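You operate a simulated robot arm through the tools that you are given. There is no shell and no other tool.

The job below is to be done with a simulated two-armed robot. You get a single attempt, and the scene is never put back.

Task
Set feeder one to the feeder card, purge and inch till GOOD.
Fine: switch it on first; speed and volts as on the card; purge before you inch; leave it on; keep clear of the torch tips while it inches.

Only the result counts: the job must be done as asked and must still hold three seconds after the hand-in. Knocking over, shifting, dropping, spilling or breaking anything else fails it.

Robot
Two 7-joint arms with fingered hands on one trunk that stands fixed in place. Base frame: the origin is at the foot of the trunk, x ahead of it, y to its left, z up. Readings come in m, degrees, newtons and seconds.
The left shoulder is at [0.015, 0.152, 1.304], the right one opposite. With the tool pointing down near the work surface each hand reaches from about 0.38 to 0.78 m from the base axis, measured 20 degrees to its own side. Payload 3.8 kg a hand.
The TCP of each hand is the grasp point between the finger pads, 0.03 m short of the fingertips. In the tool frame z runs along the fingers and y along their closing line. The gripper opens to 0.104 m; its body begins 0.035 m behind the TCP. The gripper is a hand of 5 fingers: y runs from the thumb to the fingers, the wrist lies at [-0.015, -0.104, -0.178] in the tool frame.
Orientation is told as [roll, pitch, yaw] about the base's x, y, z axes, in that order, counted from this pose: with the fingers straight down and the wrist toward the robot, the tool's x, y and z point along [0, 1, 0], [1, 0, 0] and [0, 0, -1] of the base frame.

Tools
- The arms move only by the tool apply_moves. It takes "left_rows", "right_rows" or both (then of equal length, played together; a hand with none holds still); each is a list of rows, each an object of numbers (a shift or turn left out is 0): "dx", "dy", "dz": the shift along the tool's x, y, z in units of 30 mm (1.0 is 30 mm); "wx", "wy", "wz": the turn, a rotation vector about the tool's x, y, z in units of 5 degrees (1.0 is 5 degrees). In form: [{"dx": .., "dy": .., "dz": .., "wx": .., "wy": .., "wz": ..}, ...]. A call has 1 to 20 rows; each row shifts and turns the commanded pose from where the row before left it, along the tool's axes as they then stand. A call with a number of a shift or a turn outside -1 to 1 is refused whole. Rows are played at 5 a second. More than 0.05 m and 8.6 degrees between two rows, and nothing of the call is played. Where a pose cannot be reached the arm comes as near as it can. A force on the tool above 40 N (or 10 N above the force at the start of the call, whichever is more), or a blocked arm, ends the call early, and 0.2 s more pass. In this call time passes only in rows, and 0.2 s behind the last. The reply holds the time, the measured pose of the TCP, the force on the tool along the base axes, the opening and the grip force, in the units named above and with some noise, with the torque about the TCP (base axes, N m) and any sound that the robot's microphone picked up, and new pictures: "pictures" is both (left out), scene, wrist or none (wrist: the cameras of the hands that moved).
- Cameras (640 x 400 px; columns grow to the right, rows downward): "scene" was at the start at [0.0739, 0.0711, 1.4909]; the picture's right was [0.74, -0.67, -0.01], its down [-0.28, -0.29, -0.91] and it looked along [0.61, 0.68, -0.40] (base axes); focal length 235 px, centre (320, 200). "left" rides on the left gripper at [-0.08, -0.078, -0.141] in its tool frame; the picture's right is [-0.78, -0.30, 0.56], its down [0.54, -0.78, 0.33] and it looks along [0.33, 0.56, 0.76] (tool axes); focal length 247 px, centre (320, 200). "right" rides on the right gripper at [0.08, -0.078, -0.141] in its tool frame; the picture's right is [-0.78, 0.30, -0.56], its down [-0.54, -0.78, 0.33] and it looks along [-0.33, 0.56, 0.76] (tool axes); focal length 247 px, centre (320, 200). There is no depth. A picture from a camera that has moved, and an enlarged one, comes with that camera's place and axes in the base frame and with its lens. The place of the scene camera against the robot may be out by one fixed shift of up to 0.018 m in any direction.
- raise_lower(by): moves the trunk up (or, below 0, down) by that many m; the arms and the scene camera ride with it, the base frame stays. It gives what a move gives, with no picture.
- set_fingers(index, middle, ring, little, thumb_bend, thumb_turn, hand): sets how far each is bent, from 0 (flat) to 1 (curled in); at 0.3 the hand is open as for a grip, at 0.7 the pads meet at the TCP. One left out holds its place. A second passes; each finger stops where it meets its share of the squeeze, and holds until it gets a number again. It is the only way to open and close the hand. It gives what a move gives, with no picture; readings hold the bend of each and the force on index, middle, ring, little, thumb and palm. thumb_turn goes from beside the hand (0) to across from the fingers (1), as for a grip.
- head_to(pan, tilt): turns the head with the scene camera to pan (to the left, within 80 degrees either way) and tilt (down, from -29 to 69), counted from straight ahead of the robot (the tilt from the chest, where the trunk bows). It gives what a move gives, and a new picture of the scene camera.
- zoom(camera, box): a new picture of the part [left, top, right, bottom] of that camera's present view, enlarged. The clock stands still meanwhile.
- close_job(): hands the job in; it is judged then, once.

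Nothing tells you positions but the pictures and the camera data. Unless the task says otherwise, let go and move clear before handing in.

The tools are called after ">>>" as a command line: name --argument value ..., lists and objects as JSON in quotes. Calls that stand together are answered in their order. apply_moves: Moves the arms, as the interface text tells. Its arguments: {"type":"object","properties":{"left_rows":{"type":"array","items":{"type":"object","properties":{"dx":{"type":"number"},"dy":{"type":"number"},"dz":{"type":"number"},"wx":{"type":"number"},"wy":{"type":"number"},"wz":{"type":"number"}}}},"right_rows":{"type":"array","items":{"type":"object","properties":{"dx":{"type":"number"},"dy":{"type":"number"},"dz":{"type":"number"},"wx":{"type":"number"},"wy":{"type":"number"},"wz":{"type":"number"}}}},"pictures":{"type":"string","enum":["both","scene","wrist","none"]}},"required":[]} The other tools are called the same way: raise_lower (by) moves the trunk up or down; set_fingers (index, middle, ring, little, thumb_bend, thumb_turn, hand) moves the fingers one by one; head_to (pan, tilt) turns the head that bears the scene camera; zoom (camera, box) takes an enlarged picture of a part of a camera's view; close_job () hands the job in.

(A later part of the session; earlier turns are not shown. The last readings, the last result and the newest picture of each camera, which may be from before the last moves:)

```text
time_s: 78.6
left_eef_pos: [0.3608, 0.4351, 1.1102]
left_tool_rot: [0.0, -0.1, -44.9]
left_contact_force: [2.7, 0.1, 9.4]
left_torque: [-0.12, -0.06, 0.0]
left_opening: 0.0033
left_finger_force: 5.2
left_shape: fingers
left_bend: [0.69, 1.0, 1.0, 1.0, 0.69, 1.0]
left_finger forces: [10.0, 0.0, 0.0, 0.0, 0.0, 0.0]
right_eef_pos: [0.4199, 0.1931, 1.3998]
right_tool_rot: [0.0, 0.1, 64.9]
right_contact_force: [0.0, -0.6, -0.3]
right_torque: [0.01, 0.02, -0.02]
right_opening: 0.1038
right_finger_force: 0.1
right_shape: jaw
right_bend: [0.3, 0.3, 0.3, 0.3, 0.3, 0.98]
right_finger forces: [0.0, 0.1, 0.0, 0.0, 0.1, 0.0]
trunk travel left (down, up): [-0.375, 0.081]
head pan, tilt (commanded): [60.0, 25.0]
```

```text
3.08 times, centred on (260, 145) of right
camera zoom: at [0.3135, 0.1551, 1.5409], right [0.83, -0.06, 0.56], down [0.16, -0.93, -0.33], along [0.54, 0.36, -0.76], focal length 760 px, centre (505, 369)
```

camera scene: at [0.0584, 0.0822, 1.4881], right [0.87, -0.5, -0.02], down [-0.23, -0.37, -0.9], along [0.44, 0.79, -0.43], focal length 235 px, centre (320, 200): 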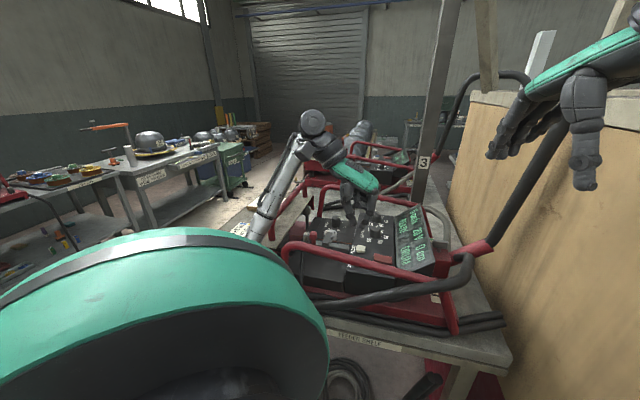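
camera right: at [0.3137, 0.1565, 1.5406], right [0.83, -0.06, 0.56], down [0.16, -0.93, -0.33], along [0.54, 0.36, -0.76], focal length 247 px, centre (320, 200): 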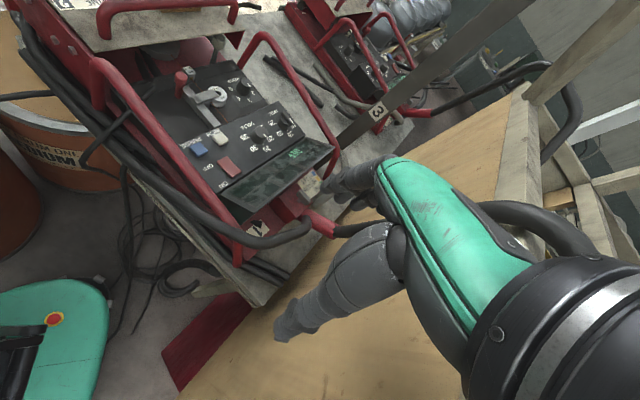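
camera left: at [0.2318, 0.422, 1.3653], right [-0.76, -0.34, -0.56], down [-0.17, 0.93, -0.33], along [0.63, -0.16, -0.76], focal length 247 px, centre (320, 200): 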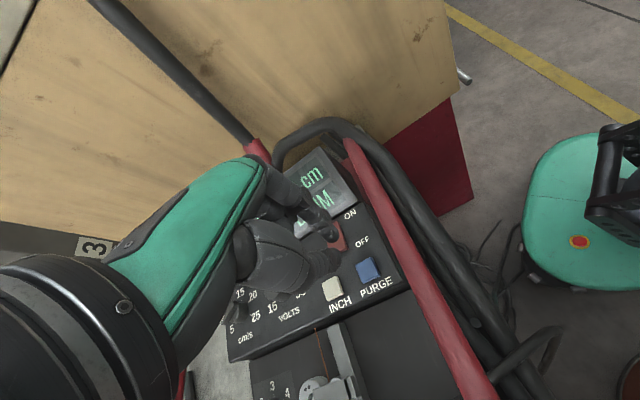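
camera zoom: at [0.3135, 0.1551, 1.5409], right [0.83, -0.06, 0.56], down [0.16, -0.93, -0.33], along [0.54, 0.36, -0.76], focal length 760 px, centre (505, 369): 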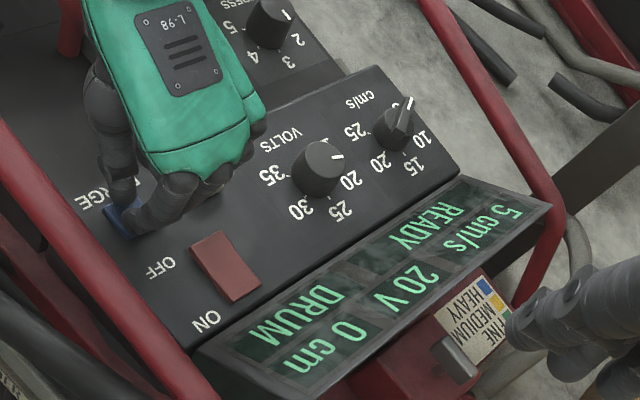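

The purge ran its course (GAS, then back to READY). I lift off PURGE, shift to INCH, and draw the right hand back toward the robot, well away from the booth side, while keeping its view of the display.

>>> apply_moves --left_rows '[{"dz": -0.5}, {"dz": -0.6}, {"dx": 0.88}, {"dx": 0.89}, {}]' --right_rows '[{"dy": -0.75, "dx": 0.2}, {"dy": -0.75, "dx": 0.2}, {"dy": -0.75, "dx": 0.2}, {"dy": -0.75, "dx": 0.2}, {}]' --pictures "wrist"

>>> zoom --camera "right" --box '[160, 40, 360, 200]'

>>> zoom --camera "scene" --box '[290, 180, 450, 300]'

```text
time_s: 79.8
left_eef_pos: [0.398, 0.474, 1.1431]
left_tool_rot: [0.0, -0.1, -44.8]
left_contact_force: [0.0, 0.1, 0.3]
left_torque: [-0.01, 0.01, 0.03]
left_opening: 0.0037
left_finger_force: 0.1
left_shape: fingers
left_bend: [0.69, 1.0, 1.0, 1.0, 0.69, 1.0]
left_finger forces: [0.0, 0.0, 0.0, 0.0, 0.1, 0.0]
right_eef_pos: [0.358, 0.1191, 1.3997]
right_tool_rot: [0.0, 0.0, 65.2]
right_contact_force: [0.4, -0.4, -0.3]
right_torque: [0.02, -0.03, 0.02]
right_opening: 0.1037
right_finger_force: 0.1
right_shape: jaw
right_bend: [0.3, 0.3, 0.3, 0.3, 0.3, 0.98]
right_finger forces: [0.0, 0.0, 0.0, 0.1, 0.1, 0.1]
trunk travel left (down, up): [-0.375, 0.081]
head pan, tilt (commanded): [60.0, 25.0]
camera right: at [0.2526, 0.0824, 1.541], right [0.83, -0.06, 0.56], down [0.16, -0.93, -0.33], along [0.54, 0.36, -0.76], focal length 247 px, centre (320, 200)
camera left: at [0.2859, 0.4733, 1.2834], right [-0.76, -0.34, -0.56], down [-0.17, 0.93, -0.33], along [0.63, -0.16, -0.76], focal length 247 px, centre (320, 200)
```

right: 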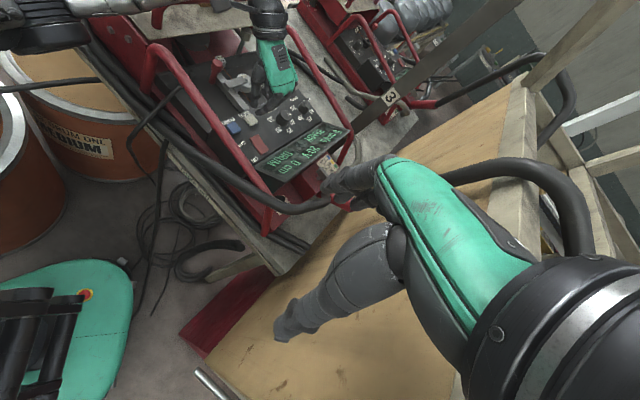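
left: 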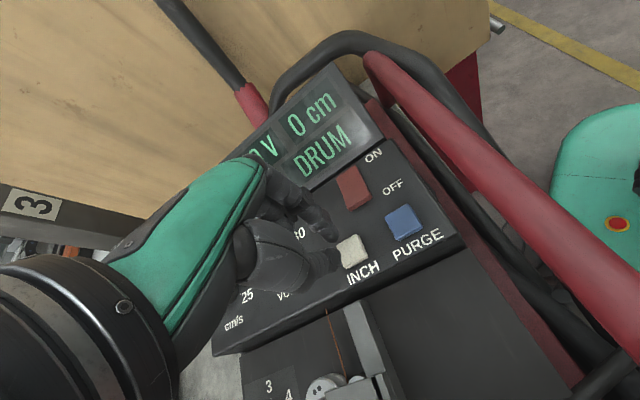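

```text
2.50 times, centred on (260, 120) of right
camera zoom: at [0.2526, 0.0824, 1.541], right [0.83, -0.06, 0.56], down [0.16, -0.93, -0.33], along [0.54, 0.36, -0.76], focal length 617 px, centre (470, 400)
```

zoom: 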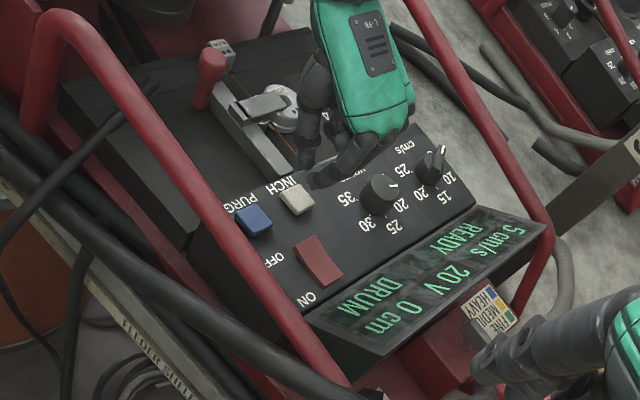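

```text
3.33 times, centred on (370, 240) of scene
camera zoom: at [0.0577, 0.0819, 1.4881], right [0.87, -0.5, -0.02], down [-0.23, -0.37, -0.9], along [0.44, 0.79, -0.43], focal length 785 px, centre (153, 67)
```

zoom: 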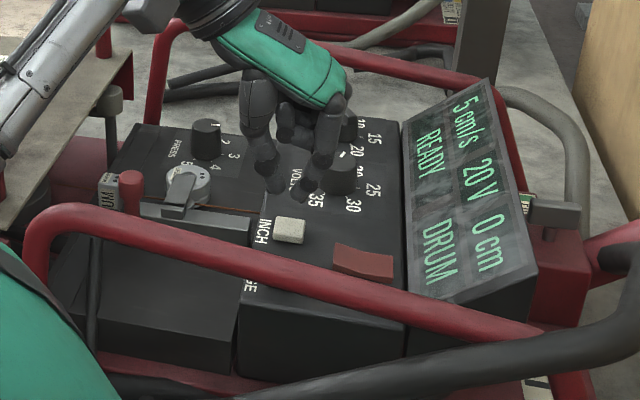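

Tips line up over INCH. I lower to just above it, then press and check the display after each short interval.

>>> apply_moves --left_rows '[{"dz": 0.3}, {"dz": 0.3}, {"dz": 0.25}, {}]' --pictures "none"

>>> apply_moves --left_rows '[{"dz": 0.1}, {"dz": 0.1}]' --pictures "none"

>>> zoom --camera "scene" --box '[330, 190, 450, 280]'

>>> zoom --camera "right" --box '[220, 80, 360, 200]'

```text
time_s: 80.8
left_eef_pos: [0.3986, 0.4748, 1.1165]
left_tool_rot: [0.0, 0.0, -44.8]
left_contact_force: [0.4, -0.4, -0.2]
left_torque: [0.0, -0.02, 0.0]
left_opening: 0.004
left_finger_force: 0.2
left_shape: fingers
left_bend: [0.69, 1.0, 1.0, 1.0, 0.69, 1.0]
left_finger forces: [0.0, 0.0, 0.0, 0.1, 0.1, 0.1]
right_eef_pos: [0.3592, 0.1197, 1.4003]
right_tool_rot: [0.1, 0.1, 64.9]
right_contact_force: [-0.4, 0.6, -0.3]
right_torque: [-0.05, -0.01, -0.01]
right_opening: 0.1038
right_finger_force: 0.1
right_shape: jaw
right_bend: [0.3, 0.3, 0.3, 0.3, 0.3, 0.98]
right_finger forces: [0.0, 0.0, 0.0, 0.0, 0.0, 0.1]
trunk travel left (down, up): [-0.375, 0.081]
head pan, tilt (commanded): [60.0, 25.0]
```

```text
time_s: 81.4
left_eef_pos: [0.3977, 0.4742, 1.1116]
left_tool_rot: [0.0, -0.3, -44.7]
left_contact_force: [0.1, -0.4, 1.6]
left_torque: [-0.01, -0.03, -0.01]
left_opening: 0.0036
left_finger_force: 1.4
left_shape: fingers
left_bend: [0.69, 1.0, 1.0, 1.0, 0.69, 1.0]
left_finger forces: [3.0, 0.0, 0.1, 0.0, 0.0, 0.0]
right_eef_pos: [0.3589, 0.12, 1.4004]
right_tool_rot: [0.1, 0.0, 64.9]
right_contact_force: [-0.1, -0.7, -0.2]
right_torque: [0.01, -0.01, 0.03]
right_opening: 0.1037
right_finger_force: 0.1
right_shape: jaw
right_bend: [0.3, 0.3, 0.3, 0.3, 0.3, 0.98]
right_finger forces: [0.0, 0.0, 0.0, 0.0, 0.1, 0.0]
trunk travel left (down, up): [-0.375, 0.081]
head pan, tilt (commanded): [60.0, 25.0]
heard: click
```

```text
4.44 times, centred on (390, 235) of scene
camera zoom: at [0.0579, 0.0816, 1.4882], right [0.87, -0.5, -0.02], down [-0.23, -0.37, -0.9], along [0.44, 0.79, -0.43], focal length 1046 px, centre (9, 44)
```

zoom: 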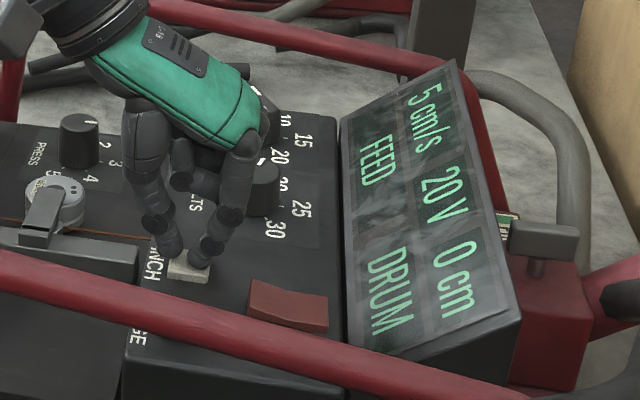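

```text
3.33 times, centred on (290, 140) of right
camera zoom: at [0.2529, 0.0823, 1.541], right [0.83, -0.06, 0.56], down [0.16, -0.93, -0.33], along [0.54, 0.36, -0.76], focal length 823 px, centre (420, 400)
```

zoom: 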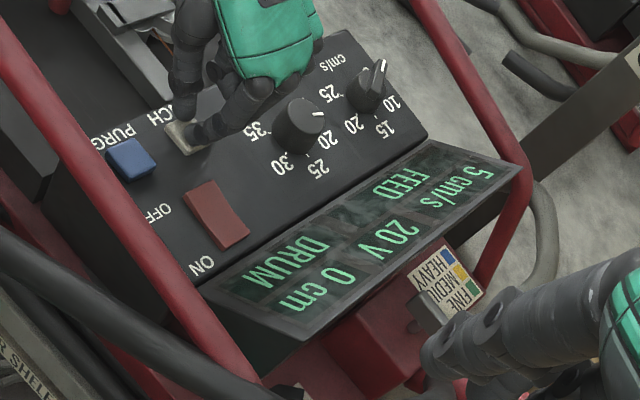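

INCH clicked and the display says FEED. I keep holding in short spells and read the counter.

>>> apply_moves --left_rows '[{"dz": 0.04}, {}, {}]' --pictures "none"

>>> zoom --camera "scene" --box '[330, 190, 450, 280]'

```text
time_s: 82.2
left_eef_pos: [0.3973, 0.4733, 1.11]
left_tool_rot: [0.0, -0.2, -44.7]
left_contact_force: [1.4, -0.1, 6.6]
left_torque: [-0.1, -0.06, 0.03]
left_opening: 0.0035
left_finger_force: 3.1
left_shape: fingers
left_bend: [0.69, 1.0, 1.0, 1.0, 0.69, 1.0]
left_finger forces: [6.7, 0.0, 0.0, 0.0, 0.0, 0.1]
right_eef_pos: [0.3589, 0.119, 1.4]
right_tool_rot: [-0.1, 0.0, 64.9]
right_contact_force: [0.0, 0.7, -0.4]
right_torque: [-0.05, -0.02, 0.01]
right_opening: 0.1035
right_finger_force: 0.1
right_shape: jaw
right_bend: [0.3, 0.3, 0.3, 0.3, 0.3, 0.98]
right_finger forces: [0.1, 0.0, 0.0, 0.1, 0.0, 0.0]
trunk travel left (down, up): [-0.375, 0.081]
head pan, tilt (commanded): [60.0, 25.0]
```

```text
4.44 times, centred on (390, 235) of scene
camera zoom: at [0.0578, 0.0812, 1.4882], right [0.87, -0.5, -0.02], down [-0.23, -0.37, -0.9], along [0.44, 0.79, -0.43], focal length 1046 px, centre (9, 44)
```

zoom: 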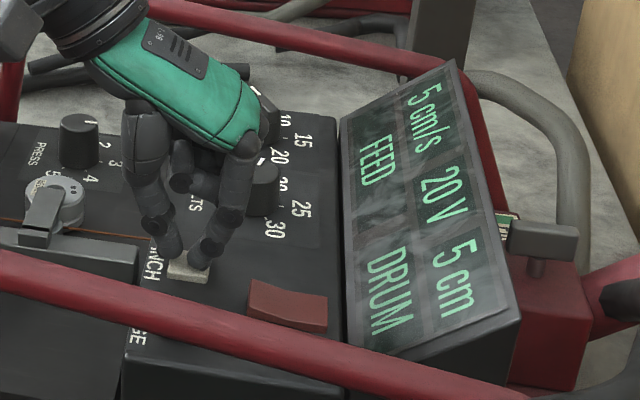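

>>> apply_moves --left_rows '[{}, {}]' --pictures "none"

>>> zoom --camera "scene" --box '[330, 190, 450, 280]'

```text
time_s: 82.8
left_eef_pos: [0.3981, 0.4733, 1.1112]
left_tool_rot: [0.1, -0.1, -44.8]
left_contact_force: [2.1, -1.0, 7.0]
left_torque: [-0.1, -0.03, 0.03]
left_opening: 0.0034
left_finger_force: 4.4
left_shape: fingers
left_bend: [0.69, 1.0, 1.0, 1.0, 0.69, 1.0]
left_finger forces: [7.2, 0.1, 0.0, 0.0, 0.0, 0.0]
right_eef_pos: [0.3595, 0.1184, 1.4011]
right_tool_rot: [0.0, 0.0, 65.0]
right_contact_force: [0.3, -0.8, -0.5]
right_torque: [0.03, -0.06, -0.02]
right_opening: 0.1039
right_finger_force: 0.2
right_shape: jaw
right_bend: [0.3, 0.3, 0.3, 0.3, 0.3, 0.98]
right_finger forces: [0.0, 0.0, 0.1, 0.0, 0.0, 0.0]
trunk travel left (down, up): [-0.375, 0.081]
head pan, tilt (commanded): [60.0, 25.0]
```

```text
4.44 times, centred on (390, 235) of scene
camera zoom: at [0.0579, 0.0812, 1.4882], right [0.87, -0.5, -0.02], down [-0.23, -0.37, -0.9], along [0.44, 0.79, -0.43], focal length 1046 px, centre (9, 44)
```

zoom: 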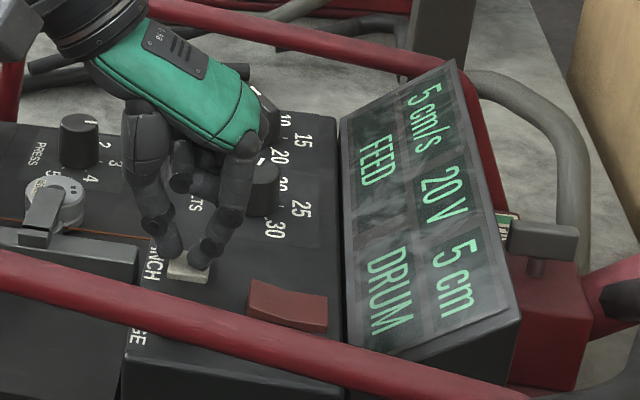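

>>> apply_moves --left_rows '[{}, {}, {}, {}]' --pictures "none"

>>> zoom --camera "scene" --box '[330, 190, 450, 280]'

```text
time_s: 83.8
left_eef_pos: [0.3983, 0.4737, 1.1119]
left_tool_rot: [0.0, -0.1, -44.9]
left_contact_force: [3.1, -0.2, 7.8]
left_torque: [-0.12, -0.08, 0.04]
left_opening: 0.0035
left_finger_force: 3.9
left_shape: fingers
left_bend: [0.69, 1.0, 1.0, 1.0, 0.69, 1.0]
left_finger forces: [7.4, 0.0, 0.1, 0.0, 0.0, 0.1]
right_eef_pos: [0.3584, 0.1185, 1.3997]
right_tool_rot: [0.1, 0.0, 65.0]
right_contact_force: [-0.1, 0.1, 0.7]
right_torque: [0.04, -0.02, 0.03]
right_opening: 0.1036
right_finger_force: 0.0
right_shape: jaw
right_bend: [0.3, 0.3, 0.3, 0.3, 0.3, 0.98]
right_finger forces: [0.1, 0.0, 0.0, 0.0, 0.0, 0.0]
trunk travel left (down, up): [-0.375, 0.081]
head pan, tilt (commanded): [60.0, 25.0]
```

```text
4.44 times, centred on (390, 235) of scene
camera zoom: at [0.0579, 0.0812, 1.4882], right [0.87, -0.5, -0.02], down [-0.23, -0.37, -0.9], along [0.44, 0.79, -0.43], focal length 1046 px, centre (9, 44)
```

zoom: 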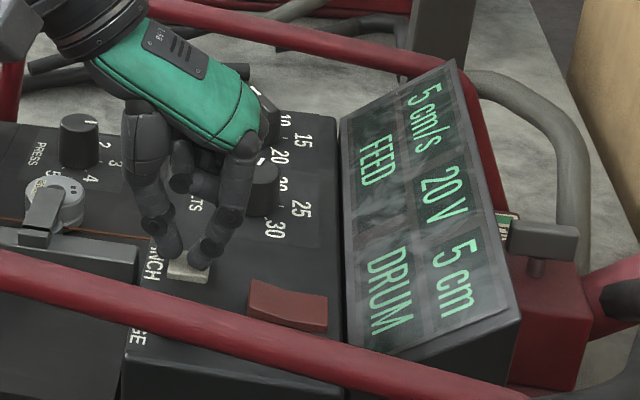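

>>> apply_moves --left_rows '[{}, {}, {}, {}]' --pictures "none"

>>> zoom --camera "scene" --box '[330, 190, 450, 280]'

>>> zoom --camera "right" --box '[220, 60, 360, 180]'

```text
time_s: 84.8
left_eef_pos: [0.3976, 0.4736, 1.1107]
left_tool_rot: [-0.1, -0.1, -44.8]
left_contact_force: [2.0, -0.2, 7.7]
left_torque: [-0.11, -0.08, 0.04]
left_opening: 0.0035
left_finger_force: 3.5
left_shape: fingers
left_bend: [0.69, 1.0, 1.0, 1.0, 0.69, 1.0]
left_finger forces: [7.4, 0.0, 0.1, 0.0, 0.0, 0.0]
right_eef_pos: [0.3575, 0.1178, 1.3995]
right_tool_rot: [0.0, -0.1, 65.1]
right_contact_force: [-0.1, 0.2, 0.9]
right_torque: [-0.03, 0.01, 0.01]
right_opening: 0.1037
right_finger_force: 0.1
right_shape: jaw
right_bend: [0.3, 0.3, 0.3, 0.3, 0.3, 0.98]
right_finger forces: [0.0, 0.0, 0.0, 0.0, 0.0, 0.0]
trunk travel left (down, up): [-0.375, 0.081]
head pan, tilt (commanded): [60.0, 25.0]
```

```text
4.44 times, centred on (390, 235) of scene
camera zoom: at [0.0579, 0.0812, 1.4882], right [0.87, -0.5, -0.02], down [-0.23, -0.37, -0.9], along [0.44, 0.79, -0.43], focal length 1046 px, centre (9, 44)
```

zoom: 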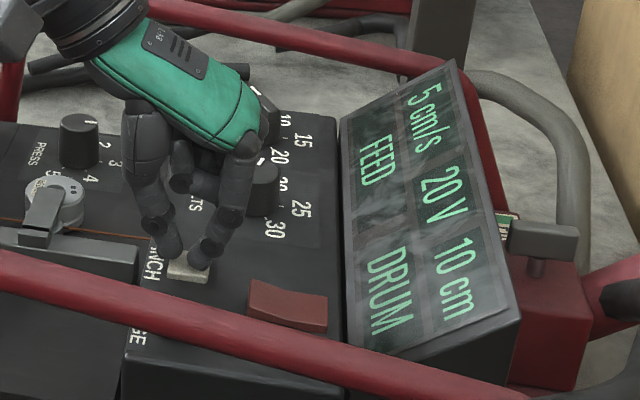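

```text
3.33 times, centred on (290, 120) of right
camera zoom: at [0.253, 0.0819, 1.5409], right [0.83, -0.06, 0.56], down [0.16, -0.93, -0.33], along [0.54, 0.36, -0.76], focal length 823 px, centre (420, 467)
```

zoom: 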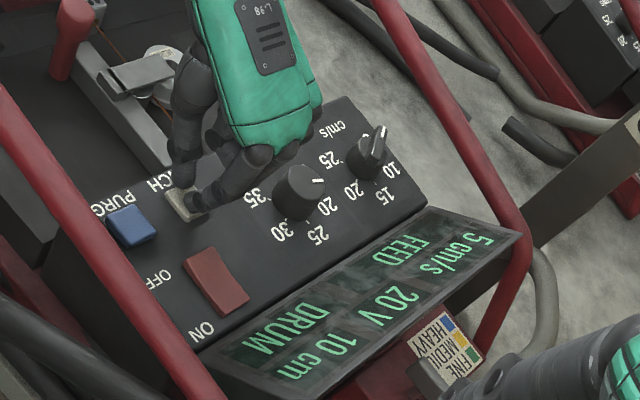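

About 2.7 cm/s by the counter (shown in 5 cm steps). I keep holding in 1 s spells until GOOD.

>>> apply_moves --left_rows '[{}, {}, {}]' --pictures "none"

>>> zoom --camera "scene" --box '[330, 190, 450, 280]'

```text
time_s: 85.6
left_eef_pos: [0.3978, 0.4731, 1.1114]
left_tool_rot: [0.1, -0.1, -44.8]
left_contact_force: [2.5, -0.3, 7.2]
left_torque: [-0.1, -0.07, 0.04]
left_opening: 0.0037
left_finger_force: 3.5
left_shape: fingers
left_bend: [0.69, 1.0, 1.0, 1.0, 0.69, 1.0]
left_finger forces: [7.5, 0.0, 0.0, 0.0, 0.1, 0.0]
right_eef_pos: [0.3588, 0.1184, 1.4006]
right_tool_rot: [0.0, 0.0, 64.9]
right_contact_force: [0.2, 0.5, 0.5]
right_torque: [-0.01, 0.0, 0.02]
right_opening: 0.1038
right_finger_force: 0.0
right_shape: jaw
right_bend: [0.3, 0.3, 0.3, 0.3, 0.3, 0.98]
right_finger forces: [0.1, 0.1, 0.1, 0.0, 0.1, 0.1]
trunk travel left (down, up): [-0.375, 0.081]
head pan, tilt (commanded): [60.0, 25.0]
```

```text
4.44 times, centred on (390, 235) of scene
camera zoom: at [0.0579, 0.0812, 1.4882], right [0.87, -0.5, -0.02], down [-0.23, -0.37, -0.9], along [0.44, 0.79, -0.43], focal length 1046 px, centre (9, 44)
```

zoom: 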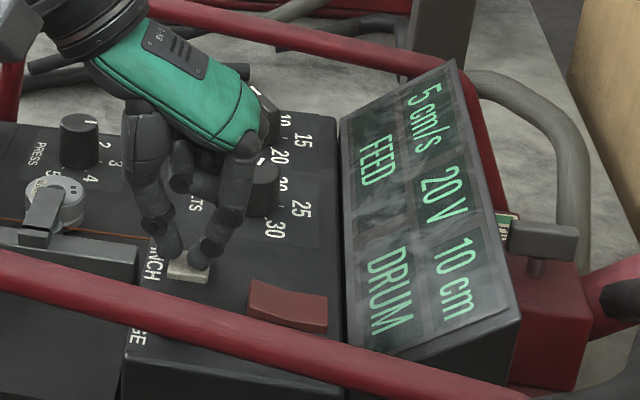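

>>> apply_moves --left_rows '[{}, {}, {}]' --pictures "none"

>>> zoom --camera "scene" --box '[330, 190, 450, 280]'

```text
time_s: 86.4
left_eef_pos: [0.3976, 0.4743, 1.1106]
left_tool_rot: [0.0, 0.0, -44.7]
left_contact_force: [1.7, 0.6, 7.6]
left_torque: [-0.12, -0.09, 0.07]
left_opening: 0.0037
left_finger_force: 3.6
left_shape: fingers
left_bend: [0.69, 1.0, 1.0, 1.0, 0.69, 1.0]
left_finger forces: [7.4, 0.0, 0.0, 0.0, 0.0, 0.0]
right_eef_pos: [0.3602, 0.1186, 1.4]
right_tool_rot: [0.0, 0.0, 65.0]
right_contact_force: [0.9, 0.0, -0.5]
right_torque: [-0.01, 0.04, 0.0]
right_opening: 0.1039
right_finger_force: 0.0
right_shape: jaw
right_bend: [0.3, 0.3, 0.3, 0.3, 0.3, 0.98]
right_finger forces: [0.1, 0.0, 0.0, 0.0, 0.0, 0.0]
trunk travel left (down, up): [-0.375, 0.081]
head pan, tilt (commanded): [60.0, 25.0]
```

```text
4.44 times, centred on (390, 235) of scene
camera zoom: at [0.0579, 0.0812, 1.4882], right [0.87, -0.5, -0.02], down [-0.23, -0.37, -0.9], along [0.44, 0.79, -0.43], focal length 1046 px, centre (9, 44)
```

zoom: 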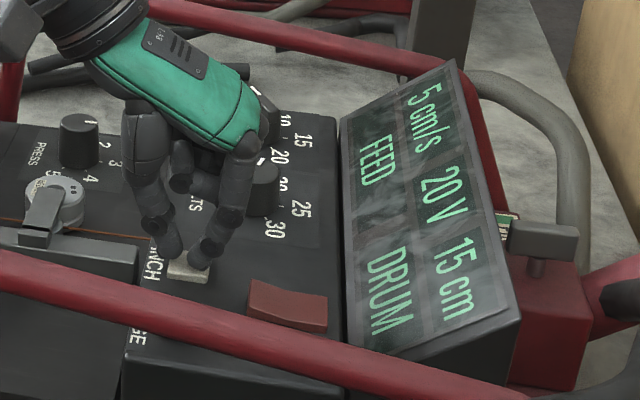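

>>> apply_moves --left_rows '[{}, {}, {}]' --pictures "none"

>>> zoom --camera "scene" --box '[330, 190, 450, 280]'

```text
time_s: 87.2
left_eef_pos: [0.3984, 0.4732, 1.112]
left_tool_rot: [0.0, -0.1, -44.8]
left_contact_force: [2.0, -0.4, 7.5]
left_torque: [-0.08, -0.07, 0.02]
left_opening: 0.0035
left_finger_force: 3.7
left_shape: fingers
left_bend: [0.69, 1.0, 1.0, 1.0, 0.69, 1.0]
left_finger forces: [7.5, 0.0, 0.0, 0.0, 0.0, 0.0]
right_eef_pos: [0.358, 0.1185, 1.4004]
right_tool_rot: [0.0, 0.0, 64.9]
right_contact_force: [0.0, 0.8, 0.1]
right_torque: [-0.01, 0.0, 0.0]
right_opening: 0.1036
right_finger_force: 0.1
right_shape: jaw
right_bend: [0.3, 0.3, 0.3, 0.3, 0.3, 0.98]
right_finger forces: [0.0, 0.1, 0.1, 0.1, 0.0, 0.1]
trunk travel left (down, up): [-0.375, 0.081]
head pan, tilt (commanded): [60.0, 25.0]
```

```text
4.44 times, centred on (390, 235) of scene
camera zoom: at [0.0579, 0.0812, 1.4882], right [0.87, -0.5, -0.02], down [-0.23, -0.37, -0.9], along [0.44, 0.79, -0.43], focal length 1046 px, centre (9, 44)
```

zoom: 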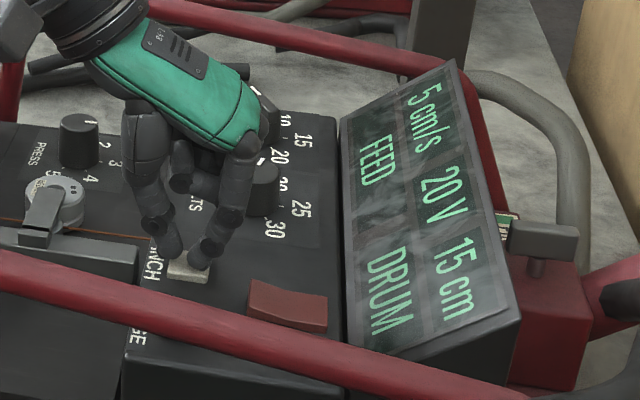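

>>> apply_moves --left_rows '[{}, {}, {}]' --pictures "none"

>>> zoom --camera "scene" --box '[330, 190, 450, 280]'

```text
time_s: 88.0
left_eef_pos: [0.397, 0.4751, 1.1122]
left_tool_rot: [0.0, 0.0, -44.9]
left_contact_force: [1.8, -0.3, 7.7]
left_torque: [-0.11, -0.07, 0.02]
left_opening: 0.0038
left_finger_force: 4.1
left_shape: fingers
left_bend: [0.69, 1.0, 1.0, 1.0, 0.69, 1.0]
left_finger forces: [7.4, 0.0, 0.0, 0.0, 0.0, 0.0]
right_eef_pos: [0.3582, 0.1191, 1.3995]
right_tool_rot: [0.0, 0.0, 64.9]
right_contact_force: [-0.1, -0.1, 0.7]
right_torque: [-0.01, 0.0, -0.01]
right_opening: 0.1036
right_finger_force: 0.1
right_shape: jaw
right_bend: [0.3, 0.3, 0.3, 0.3, 0.3, 0.98]
right_finger forces: [0.0, 0.0, 0.1, 0.0, 0.0, 0.0]
trunk travel left (down, up): [-0.375, 0.081]
head pan, tilt (commanded): [60.0, 25.0]
```

```text
4.44 times, centred on (390, 235) of scene
camera zoom: at [0.0579, 0.0812, 1.4882], right [0.87, -0.5, -0.02], down [-0.23, -0.37, -0.9], along [0.44, 0.79, -0.43], focal length 1046 px, centre (9, 44)
```

zoom: 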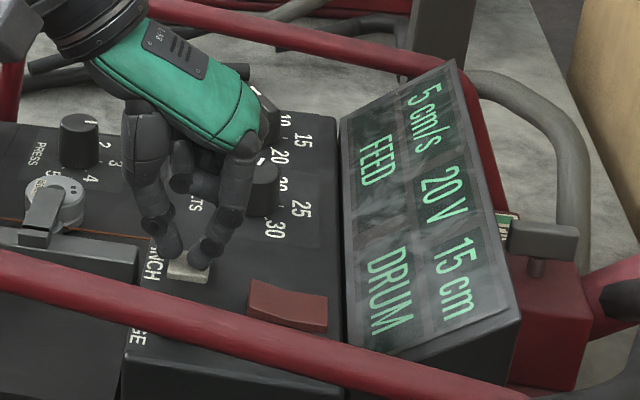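

>>> apply_moves --left_rows '[{}, {}, {}]' --pictures "none"

>>> zoom --camera "scene" --box '[330, 190, 450, 280]'

```text
time_s: 88.8
left_eef_pos: [0.3964, 0.473, 1.1108]
left_tool_rot: [0.0, -0.2, -44.7]
left_contact_force: [2.0, -0.4, 6.5]
left_torque: [-0.11, -0.06, 0.03]
left_opening: 0.0034
left_finger_force: 4.0
left_shape: fingers
left_bend: [0.69, 1.0, 1.0, 1.0, 0.69, 1.0]
left_finger forces: [7.4, 0.0, 0.1, 0.1, 0.0, 0.0]
right_eef_pos: [0.3587, 0.1184, 1.4004]
right_tool_rot: [0.0, 0.0, 64.9]
right_contact_force: [0.0, 0.2, 1.0]
right_torque: [-0.03, 0.01, 0.01]
right_opening: 0.1033
right_finger_force: 0.2
right_shape: jaw
right_bend: [0.3, 0.3, 0.3, 0.3, 0.3, 0.98]
right_finger forces: [0.0, 0.1, 0.1, 0.1, 0.0, 0.0]
trunk travel left (down, up): [-0.375, 0.081]
head pan, tilt (commanded): [60.0, 25.0]
```

```text
4.44 times, centred on (390, 235) of scene
camera zoom: at [0.0579, 0.0812, 1.4882], right [0.87, -0.5, -0.02], down [-0.23, -0.37, -0.9], along [0.44, 0.79, -0.43], focal length 1046 px, centre (9, 44)
```

zoom: 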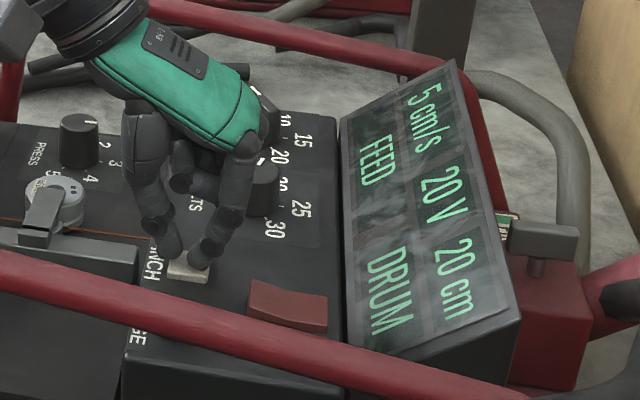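

>>> apply_moves --left_rows '[{}, {}, {}]' --pictures "none"

>>> zoom --camera "scene" --box '[330, 190, 450, 280]'

```text
time_s: 89.6
left_eef_pos: [0.398, 0.4743, 1.1115]
left_tool_rot: [0.0, -0.1, -44.9]
left_contact_force: [2.9, -0.4, 6.9]
left_torque: [-0.09, -0.08, 0.04]
left_opening: 0.0035
left_finger_force: 3.4
left_shape: fingers
left_bend: [0.69, 1.0, 1.0, 1.0, 0.69, 1.0]
left_finger forces: [7.4, 0.0, 0.0, 0.1, 0.1, 0.1]
right_eef_pos: [0.3576, 0.119, 1.4007]
right_tool_rot: [0.0, 0.0, 64.9]
right_contact_force: [-0.1, 0.4, 0.8]
right_torque: [0.01, -0.01, -0.01]
right_opening: 0.1034
right_finger_force: 0.0
right_shape: jaw
right_bend: [0.3, 0.3, 0.3, 0.3, 0.3, 0.98]
right_finger forces: [0.0, 0.0, 0.0, 0.0, 0.0, 0.0]
trunk travel left (down, up): [-0.375, 0.081]
head pan, tilt (commanded): [60.0, 25.0]
```

```text
4.44 times, centred on (390, 235) of scene
camera zoom: at [0.0579, 0.0812, 1.4882], right [0.87, -0.5, -0.02], down [-0.23, -0.37, -0.9], along [0.44, 0.79, -0.43], focal length 1046 px, centre (9, 44)
```

zoom: 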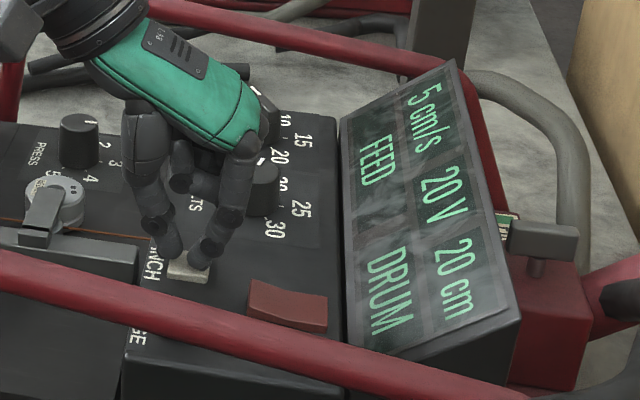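

>>> apply_moves --left_rows '[{}, {}, {}]' --pictures "none"

>>> zoom --camera "scene" --box '[330, 190, 450, 280]'

```text
time_s: 90.4
left_eef_pos: [0.3985, 0.4731, 1.1115]
left_tool_rot: [0.0, -0.2, -44.8]
left_contact_force: [2.3, -0.2, 7.6]
left_torque: [-0.08, -0.06, 0.02]
left_opening: 0.0037
left_finger_force: 4.1
left_shape: fingers
left_bend: [0.69, 1.0, 1.0, 1.0, 0.69, 1.0]
left_finger forces: [7.5, 0.0, 0.0, 0.1, 0.0, 0.1]
right_eef_pos: [0.3595, 0.1195, 1.4002]
right_tool_rot: [0.0, 0.1, 65.1]
right_contact_force: [-0.6, 0.3, -0.3]
right_torque: [0.0, 0.04, -0.03]
right_opening: 0.1039
right_finger_force: 0.1
right_shape: jaw
right_bend: [0.3, 0.3, 0.3, 0.3, 0.3, 0.98]
right_finger forces: [0.1, 0.1, 0.1, 0.0, 0.0, 0.0]
trunk travel left (down, up): [-0.375, 0.081]
head pan, tilt (commanded): [60.0, 25.0]
```

```text
4.44 times, centred on (390, 235) of scene
camera zoom: at [0.0579, 0.0812, 1.4882], right [0.87, -0.5, -0.02], down [-0.23, -0.37, -0.9], along [0.44, 0.79, -0.43], focal length 1046 px, centre (9, 44)
```

zoom: 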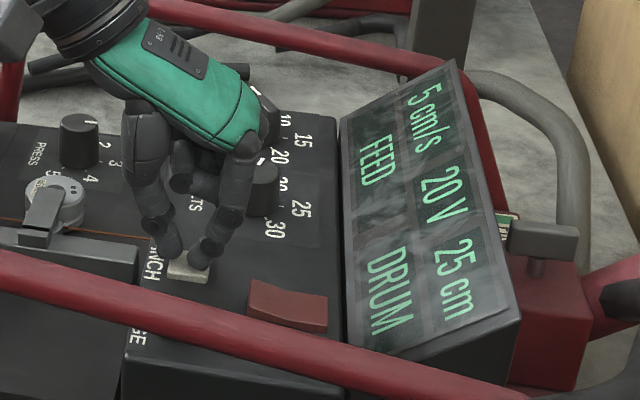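

>>> apply_moves --left_rows '[{}, {}, {}]' --pictures "none"

>>> zoom --camera "scene" --box '[330, 190, 450, 280]'

```text
time_s: 91.2
left_eef_pos: [0.3982, 0.4731, 1.1101]
left_tool_rot: [-0.1, 0.0, -44.8]
left_contact_force: [2.9, 0.4, 8.1]
left_torque: [-0.09, -0.09, 0.02]
left_opening: 0.0035
left_finger_force: 3.1
left_shape: fingers
left_bend: [0.69, 1.0, 1.0, 1.0, 0.69, 1.0]
left_finger forces: [7.5, 0.0, 0.0, 0.0, 0.0, 0.0]
right_eef_pos: [0.359, 0.1189, 1.3997]
right_tool_rot: [0.0, 0.1, 65.0]
right_contact_force: [0.2, 0.4, -0.3]
right_torque: [0.01, 0.03, 0.01]
right_opening: 0.1037
right_finger_force: 0.0
right_shape: jaw
right_bend: [0.3, 0.3, 0.3, 0.3, 0.3, 0.98]
right_finger forces: [0.0, 0.0, 0.1, 0.1, 0.0, 0.0]
trunk travel left (down, up): [-0.375, 0.081]
head pan, tilt (commanded): [60.0, 25.0]
```

```text
4.44 times, centred on (390, 235) of scene
camera zoom: at [0.0579, 0.0812, 1.4882], right [0.87, -0.5, -0.02], down [-0.23, -0.37, -0.9], along [0.44, 0.79, -0.43], focal length 1046 px, centre (9, 44)
```

zoom: 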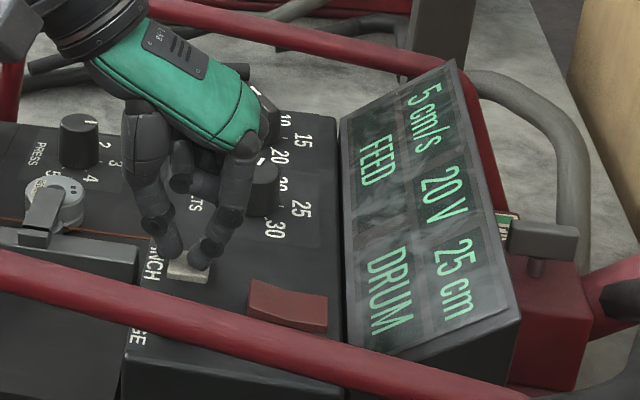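

>>> apply_moves --left_rows '[{}, {}, {}, {}]' --pictures "none"

>>> zoom --camera "scene" --box '[330, 190, 450, 280]'

```text
time_s: 92.2
left_eef_pos: [0.3975, 0.4736, 1.1114]
left_tool_rot: [0.0, -0.1, -44.8]
left_contact_force: [2.4, 0.3, 6.6]
left_torque: [-0.1, -0.08, 0.02]
left_opening: 0.0036
left_finger_force: 3.6
left_shape: fingers
left_bend: [0.69, 1.0, 1.0, 1.0, 0.69, 1.0]
left_finger forces: [7.4, 0.0, 0.0, 0.1, 0.0, 0.0]
right_eef_pos: [0.359, 0.1195, 1.4]
right_tool_rot: [0.1, 0.0, 65.1]
right_contact_force: [0.4, 0.0, 0.1]
right_torque: [-0.03, -0.04, 0.0]
right_opening: 0.1036
right_finger_force: 0.1
right_shape: jaw
right_bend: [0.3, 0.3, 0.3, 0.3, 0.3, 0.98]
right_finger forces: [0.0, 0.0, 0.0, 0.1, 0.1, 0.0]
trunk travel left (down, up): [-0.375, 0.081]
head pan, tilt (commanded): [60.0, 25.0]
```

```text
4.44 times, centred on (390, 235) of scene
camera zoom: at [0.0579, 0.0812, 1.4882], right [0.87, -0.5, -0.02], down [-0.23, -0.37, -0.9], along [0.44, 0.79, -0.43], focal length 1046 px, centre (9, 44)
```

zoom: 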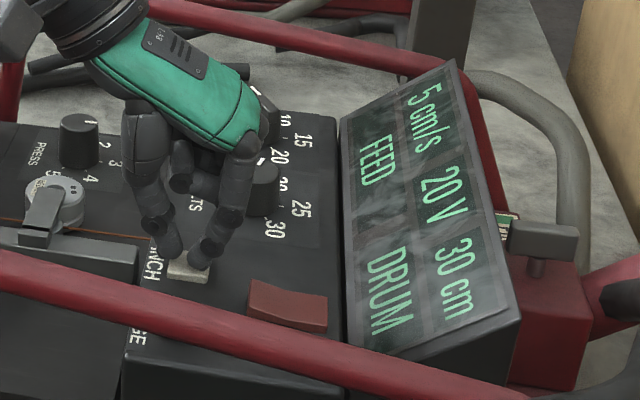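

>>> apply_moves --left_rows '[{}, {}, {}, {}]' --pictures "none"

>>> zoom --camera "scene" --box '[330, 190, 450, 280]'

```text
time_s: 93.2
left_eef_pos: [0.3991, 0.4736, 1.1112]
left_tool_rot: [0.0, -0.1, -44.9]
left_contact_force: [2.5, -0.3, 7.2]
left_torque: [-0.12, -0.08, 0.04]
left_opening: 0.0035
left_finger_force: 3.7
left_shape: fingers
left_bend: [0.69, 1.0, 1.0, 1.0, 0.69, 1.0]
left_finger forces: [7.4, 0.1, 0.0, 0.0, 0.1, 0.0]
right_eef_pos: [0.3583, 0.1197, 1.4001]
right_tool_rot: [0.0, 0.0, 65.0]
right_contact_force: [0.6, -0.5, -0.4]
right_torque: [-0.03, 0.0, 0.01]
right_opening: 0.1036
right_finger_force: 0.1
right_shape: jaw
right_bend: [0.3, 0.3, 0.3, 0.3, 0.3, 0.98]
right_finger forces: [0.1, 0.0, 0.0, 0.0, 0.0, 0.1]
trunk travel left (down, up): [-0.375, 0.081]
head pan, tilt (commanded): [60.0, 25.0]
```

```text
4.44 times, centred on (390, 235) of scene
camera zoom: at [0.0579, 0.0812, 1.4882], right [0.87, -0.5, -0.02], down [-0.23, -0.37, -0.9], along [0.44, 0.79, -0.43], focal length 1046 px, centre (9, 44)
```

zoom: 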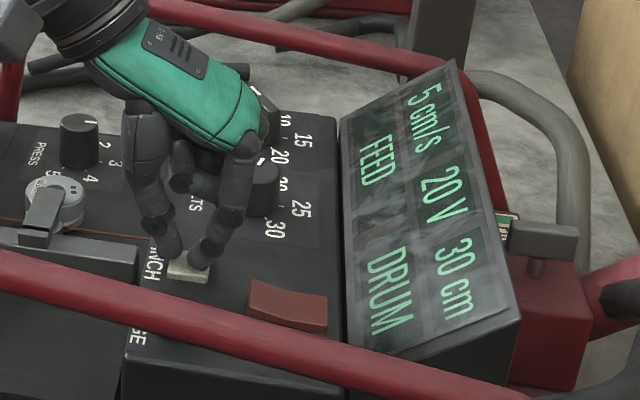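

>>> apply_moves --left_rows '[{}, {}, {}, {}]' --pictures "none"

>>> zoom --camera "scene" --box '[330, 190, 450, 280]'

```text
time_s: 94.2
left_eef_pos: [0.3977, 0.4736, 1.1118]
left_tool_rot: [0.0, 0.0, -44.8]
left_contact_force: [2.1, 0.1, 8.0]
left_torque: [-0.12, -0.06, 0.05]
left_opening: 0.0036
left_finger_force: 4.1
left_shape: fingers
left_bend: [0.69, 1.0, 1.0, 1.0, 0.69, 1.0]
left_finger forces: [7.4, 0.0, 0.0, 0.0, 0.0, 0.0]
right_eef_pos: [0.3596, 0.119, 1.4007]
right_tool_rot: [0.1, 0.0, 65.1]
right_contact_force: [-0.2, 0.7, 0.0]
right_torque: [-0.01, -0.01, -0.02]
right_opening: 0.1036
right_finger_force: 0.0
right_shape: jaw
right_bend: [0.3, 0.3, 0.3, 0.3, 0.3, 0.98]
right_finger forces: [0.0, 0.0, 0.0, 0.0, 0.0, 0.0]
trunk travel left (down, up): [-0.375, 0.081]
head pan, tilt (commanded): [60.0, 25.0]
```

```text
4.44 times, centred on (390, 235) of scene
camera zoom: at [0.0579, 0.0812, 1.4882], right [0.87, -0.5, -0.02], down [-0.23, -0.37, -0.9], along [0.44, 0.79, -0.43], focal length 1046 px, centre (9, 44)
```

zoom: 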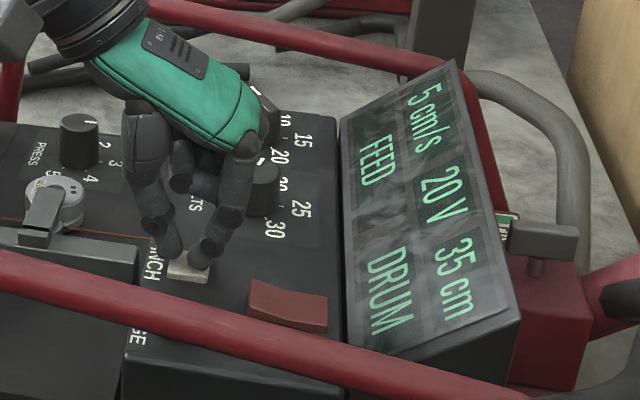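

>>> apply_moves --left_rows '[{}, {}, {}, {}, {}]' --pictures "none"

>>> zoom --camera "scene" --box '[330, 190, 450, 280]'

```text
time_s: 95.4
left_eef_pos: [0.3979, 0.4736, 1.1112]
left_tool_rot: [0.0, -0.1, -44.7]
left_contact_force: [1.8, -0.6, 7.6]
left_torque: [-0.11, -0.04, 0.03]
left_opening: 0.0035
left_finger_force: 4.3
left_shape: fingers
left_bend: [0.69, 1.0, 1.0, 1.0, 0.69, 1.0]
left_finger forces: [7.4, 0.0, 0.0, 0.1, 0.0, 0.0]
right_eef_pos: [0.3583, 0.1191, 1.4006]
right_tool_rot: [0.0, 0.0, 65.0]
right_contact_force: [-0.6, -1.2, -0.1]
right_torque: [0.03, -0.04, -0.02]
right_opening: 0.1037
right_finger_force: 0.1
right_shape: jaw
right_bend: [0.3, 0.3, 0.3, 0.3, 0.3, 0.98]
right_finger forces: [0.1, 0.0, 0.0, 0.0, 0.1, 0.1]
trunk travel left (down, up): [-0.375, 0.081]
head pan, tilt (commanded): [60.0, 25.0]
```

```text
4.44 times, centred on (390, 235) of scene
camera zoom: at [0.0579, 0.0812, 1.4882], right [0.87, -0.5, -0.02], down [-0.23, -0.37, -0.9], along [0.44, 0.79, -0.43], focal length 1046 px, centre (9, 44)
```

zoom: 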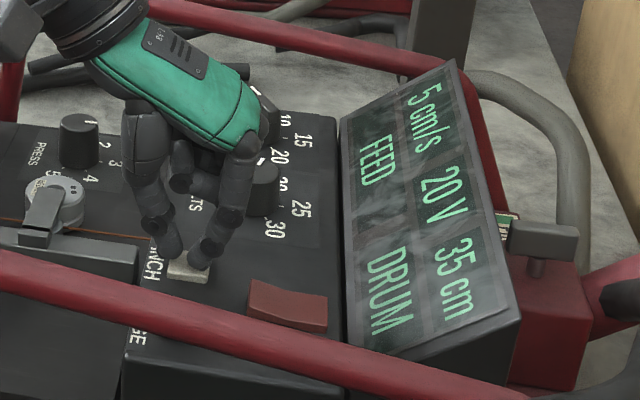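

>>> apply_moves --left_rows '[{}, {}, {}, {}, {}]' --pictures "none"

>>> zoom --camera "scene" --box '[330, 190, 450, 280]'

```text
time_s: 96.6
left_eef_pos: [0.3974, 0.4746, 1.1114]
left_tool_rot: [0.1, 0.0, -44.8]
left_contact_force: [2.1, 0.5, 8.3]
left_torque: [-0.13, -0.1, 0.02]
left_opening: 0.0031
left_finger_force: 3.9
left_shape: fingers
left_bend: [0.69, 1.0, 1.0, 1.0, 0.69, 1.0]
left_finger forces: [7.4, 0.0, 0.0, 0.0, 0.1, 0.1]
right_eef_pos: [0.3583, 0.1187, 1.4003]
right_tool_rot: [0.0, 0.0, 65.0]
right_contact_force: [-0.4, 0.9, 0.2]
right_torque: [-0.03, 0.0, 0.01]
right_opening: 0.1035
right_finger_force: 0.2
right_shape: jaw
right_bend: [0.3, 0.3, 0.3, 0.3, 0.3, 0.98]
right_finger forces: [0.1, 0.1, 0.0, 0.0, 0.0, 0.0]
trunk travel left (down, up): [-0.375, 0.081]
head pan, tilt (commanded): [60.0, 25.0]
```

```text
4.44 times, centred on (390, 235) of scene
camera zoom: at [0.0579, 0.0812, 1.4882], right [0.87, -0.5, -0.02], down [-0.23, -0.37, -0.9], along [0.44, 0.79, -0.43], focal length 1046 px, centre (9, 44)
```

zoom: 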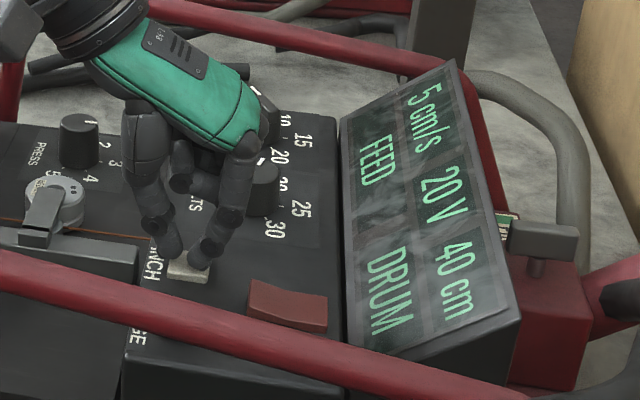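

>>> apply_moves --left_rows '[{}, {}, {}, {}, {}]' --pictures "none"

>>> zoom --camera "scene" --box '[330, 190, 450, 280]'

```text
time_s: 97.8
left_eef_pos: [0.3975, 0.4723, 1.1102]
left_tool_rot: [0.0, 0.0, -44.8]
left_contact_force: [2.3, -0.4, 6.9]
left_torque: [-0.11, -0.05, 0.02]
left_opening: 0.0037
left_finger_force: 3.9
left_shape: fingers
left_bend: [0.69, 1.0, 1.0, 1.0, 0.69, 1.0]
left_finger forces: [7.3, 0.0, 0.1, 0.0, 0.0, 0.0]
right_eef_pos: [0.3588, 0.1191, 1.4012]
right_tool_rot: [0.0, 0.0, 65.0]
right_contact_force: [0.0, 0.1, 0.2]
right_torque: [0.02, 0.03, -0.01]
right_opening: 0.1038
right_finger_force: 0.0
right_shape: jaw
right_bend: [0.3, 0.3, 0.3, 0.3, 0.3, 0.98]
right_finger forces: [0.1, 0.0, 0.1, 0.0, 0.0, 0.0]
trunk travel left (down, up): [-0.375, 0.081]
head pan, tilt (commanded): [60.0, 25.0]
```

```text
4.44 times, centred on (390, 235) of scene
camera zoom: at [0.0579, 0.0812, 1.4882], right [0.87, -0.5, -0.02], down [-0.23, -0.37, -0.9], along [0.44, 0.79, -0.43], focal length 1046 px, centre (9, 44)
```

zoom: 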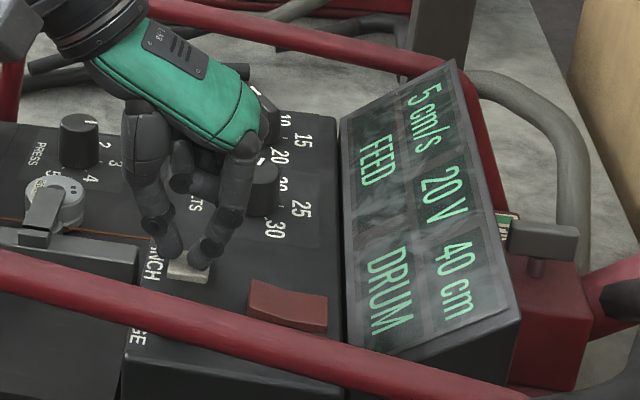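

>>> apply_moves --left_rows '[{}, {}, {}, {}, {}]' --pictures "none"

>>> zoom --camera "scene" --box '[330, 190, 450, 280]'

```text
time_s: 99.0
left_eef_pos: [0.3984, 0.4738, 1.1104]
left_tool_rot: [0.0, -0.1, -44.8]
left_contact_force: [2.0, 0.0, 7.8]
left_torque: [-0.12, -0.07, 0.04]
left_opening: 0.0033
left_finger_force: 3.6
left_shape: fingers
left_bend: [0.69, 1.0, 1.0, 1.0, 0.69, 1.0]
left_finger forces: [7.5, 0.0, 0.1, 0.0, 0.0, 0.1]
right_eef_pos: [0.3583, 0.119, 1.4013]
right_tool_rot: [0.0, -0.1, 65.0]
right_contact_force: [0.0, 0.2, -0.6]
right_torque: [0.06, -0.01, 0.02]
right_opening: 0.1037
right_finger_force: 0.1
right_shape: jaw
right_bend: [0.3, 0.3, 0.3, 0.3, 0.3, 0.98]
right_finger forces: [0.1, 0.0, 0.0, 0.0, 0.0, 0.0]
trunk travel left (down, up): [-0.375, 0.081]
head pan, tilt (commanded): [60.0, 25.0]
```

```text
4.44 times, centred on (390, 235) of scene
camera zoom: at [0.0579, 0.0812, 1.4882], right [0.87, -0.5, -0.02], down [-0.23, -0.37, -0.9], along [0.44, 0.79, -0.43], focal length 1046 px, centre (9, 44)
```

zoom: 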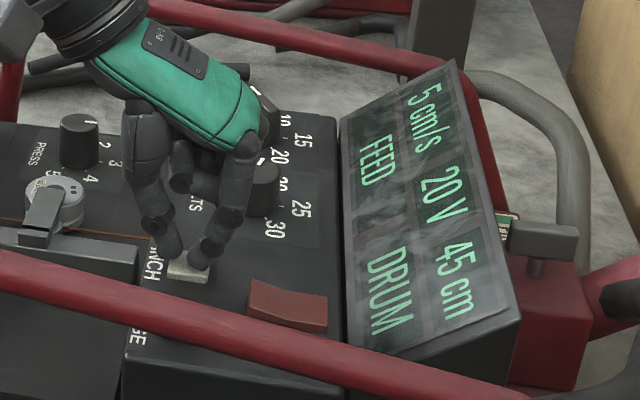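

>>> apply_moves --left_rows '[{}, {}, {}, {}, {}]' --pictures "none"

>>> zoom --camera "scene" --box '[330, 190, 450, 280]'

```text
time_s: 100.2
left_eef_pos: [0.3972, 0.4743, 1.1122]
left_tool_rot: [0.0, 0.0, -44.8]
left_contact_force: [3.1, -0.5, 7.5]
left_torque: [-0.08, -0.01, 0.05]
left_opening: 0.0032
left_finger_force: 3.6
left_shape: fingers
left_bend: [0.69, 1.0, 1.0, 1.0, 0.69, 1.0]
left_finger forces: [7.4, 0.1, 0.0, 0.1, 0.1, 0.0]
right_eef_pos: [0.3593, 0.1184, 1.3994]
right_tool_rot: [-0.1, 0.0, 65.0]
right_contact_force: [-0.2, 0.2, -0.2]
right_torque: [0.0, 0.01, -0.01]
right_opening: 0.1037
right_finger_force: 0.0
right_shape: jaw
right_bend: [0.3, 0.3, 0.3, 0.3, 0.3, 0.98]
right_finger forces: [0.0, 0.1, 0.0, 0.0, 0.0, 0.0]
trunk travel left (down, up): [-0.375, 0.081]
head pan, tilt (commanded): [60.0, 25.0]
```

```text
4.44 times, centred on (390, 235) of scene
camera zoom: at [0.0579, 0.0812, 1.4882], right [0.87, -0.5, -0.02], down [-0.23, -0.37, -0.9], along [0.44, 0.79, -0.43], focal length 1046 px, centre (9, 44)
```

zoom: 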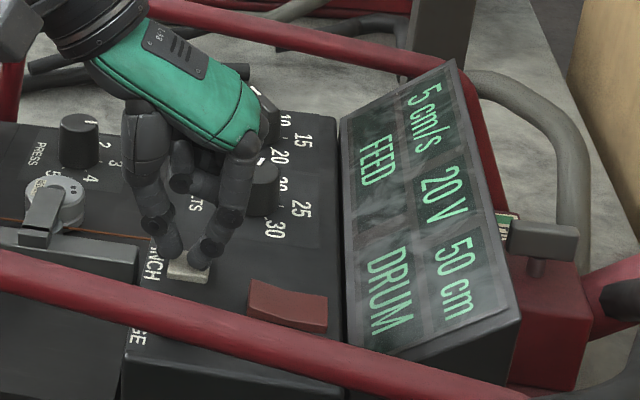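

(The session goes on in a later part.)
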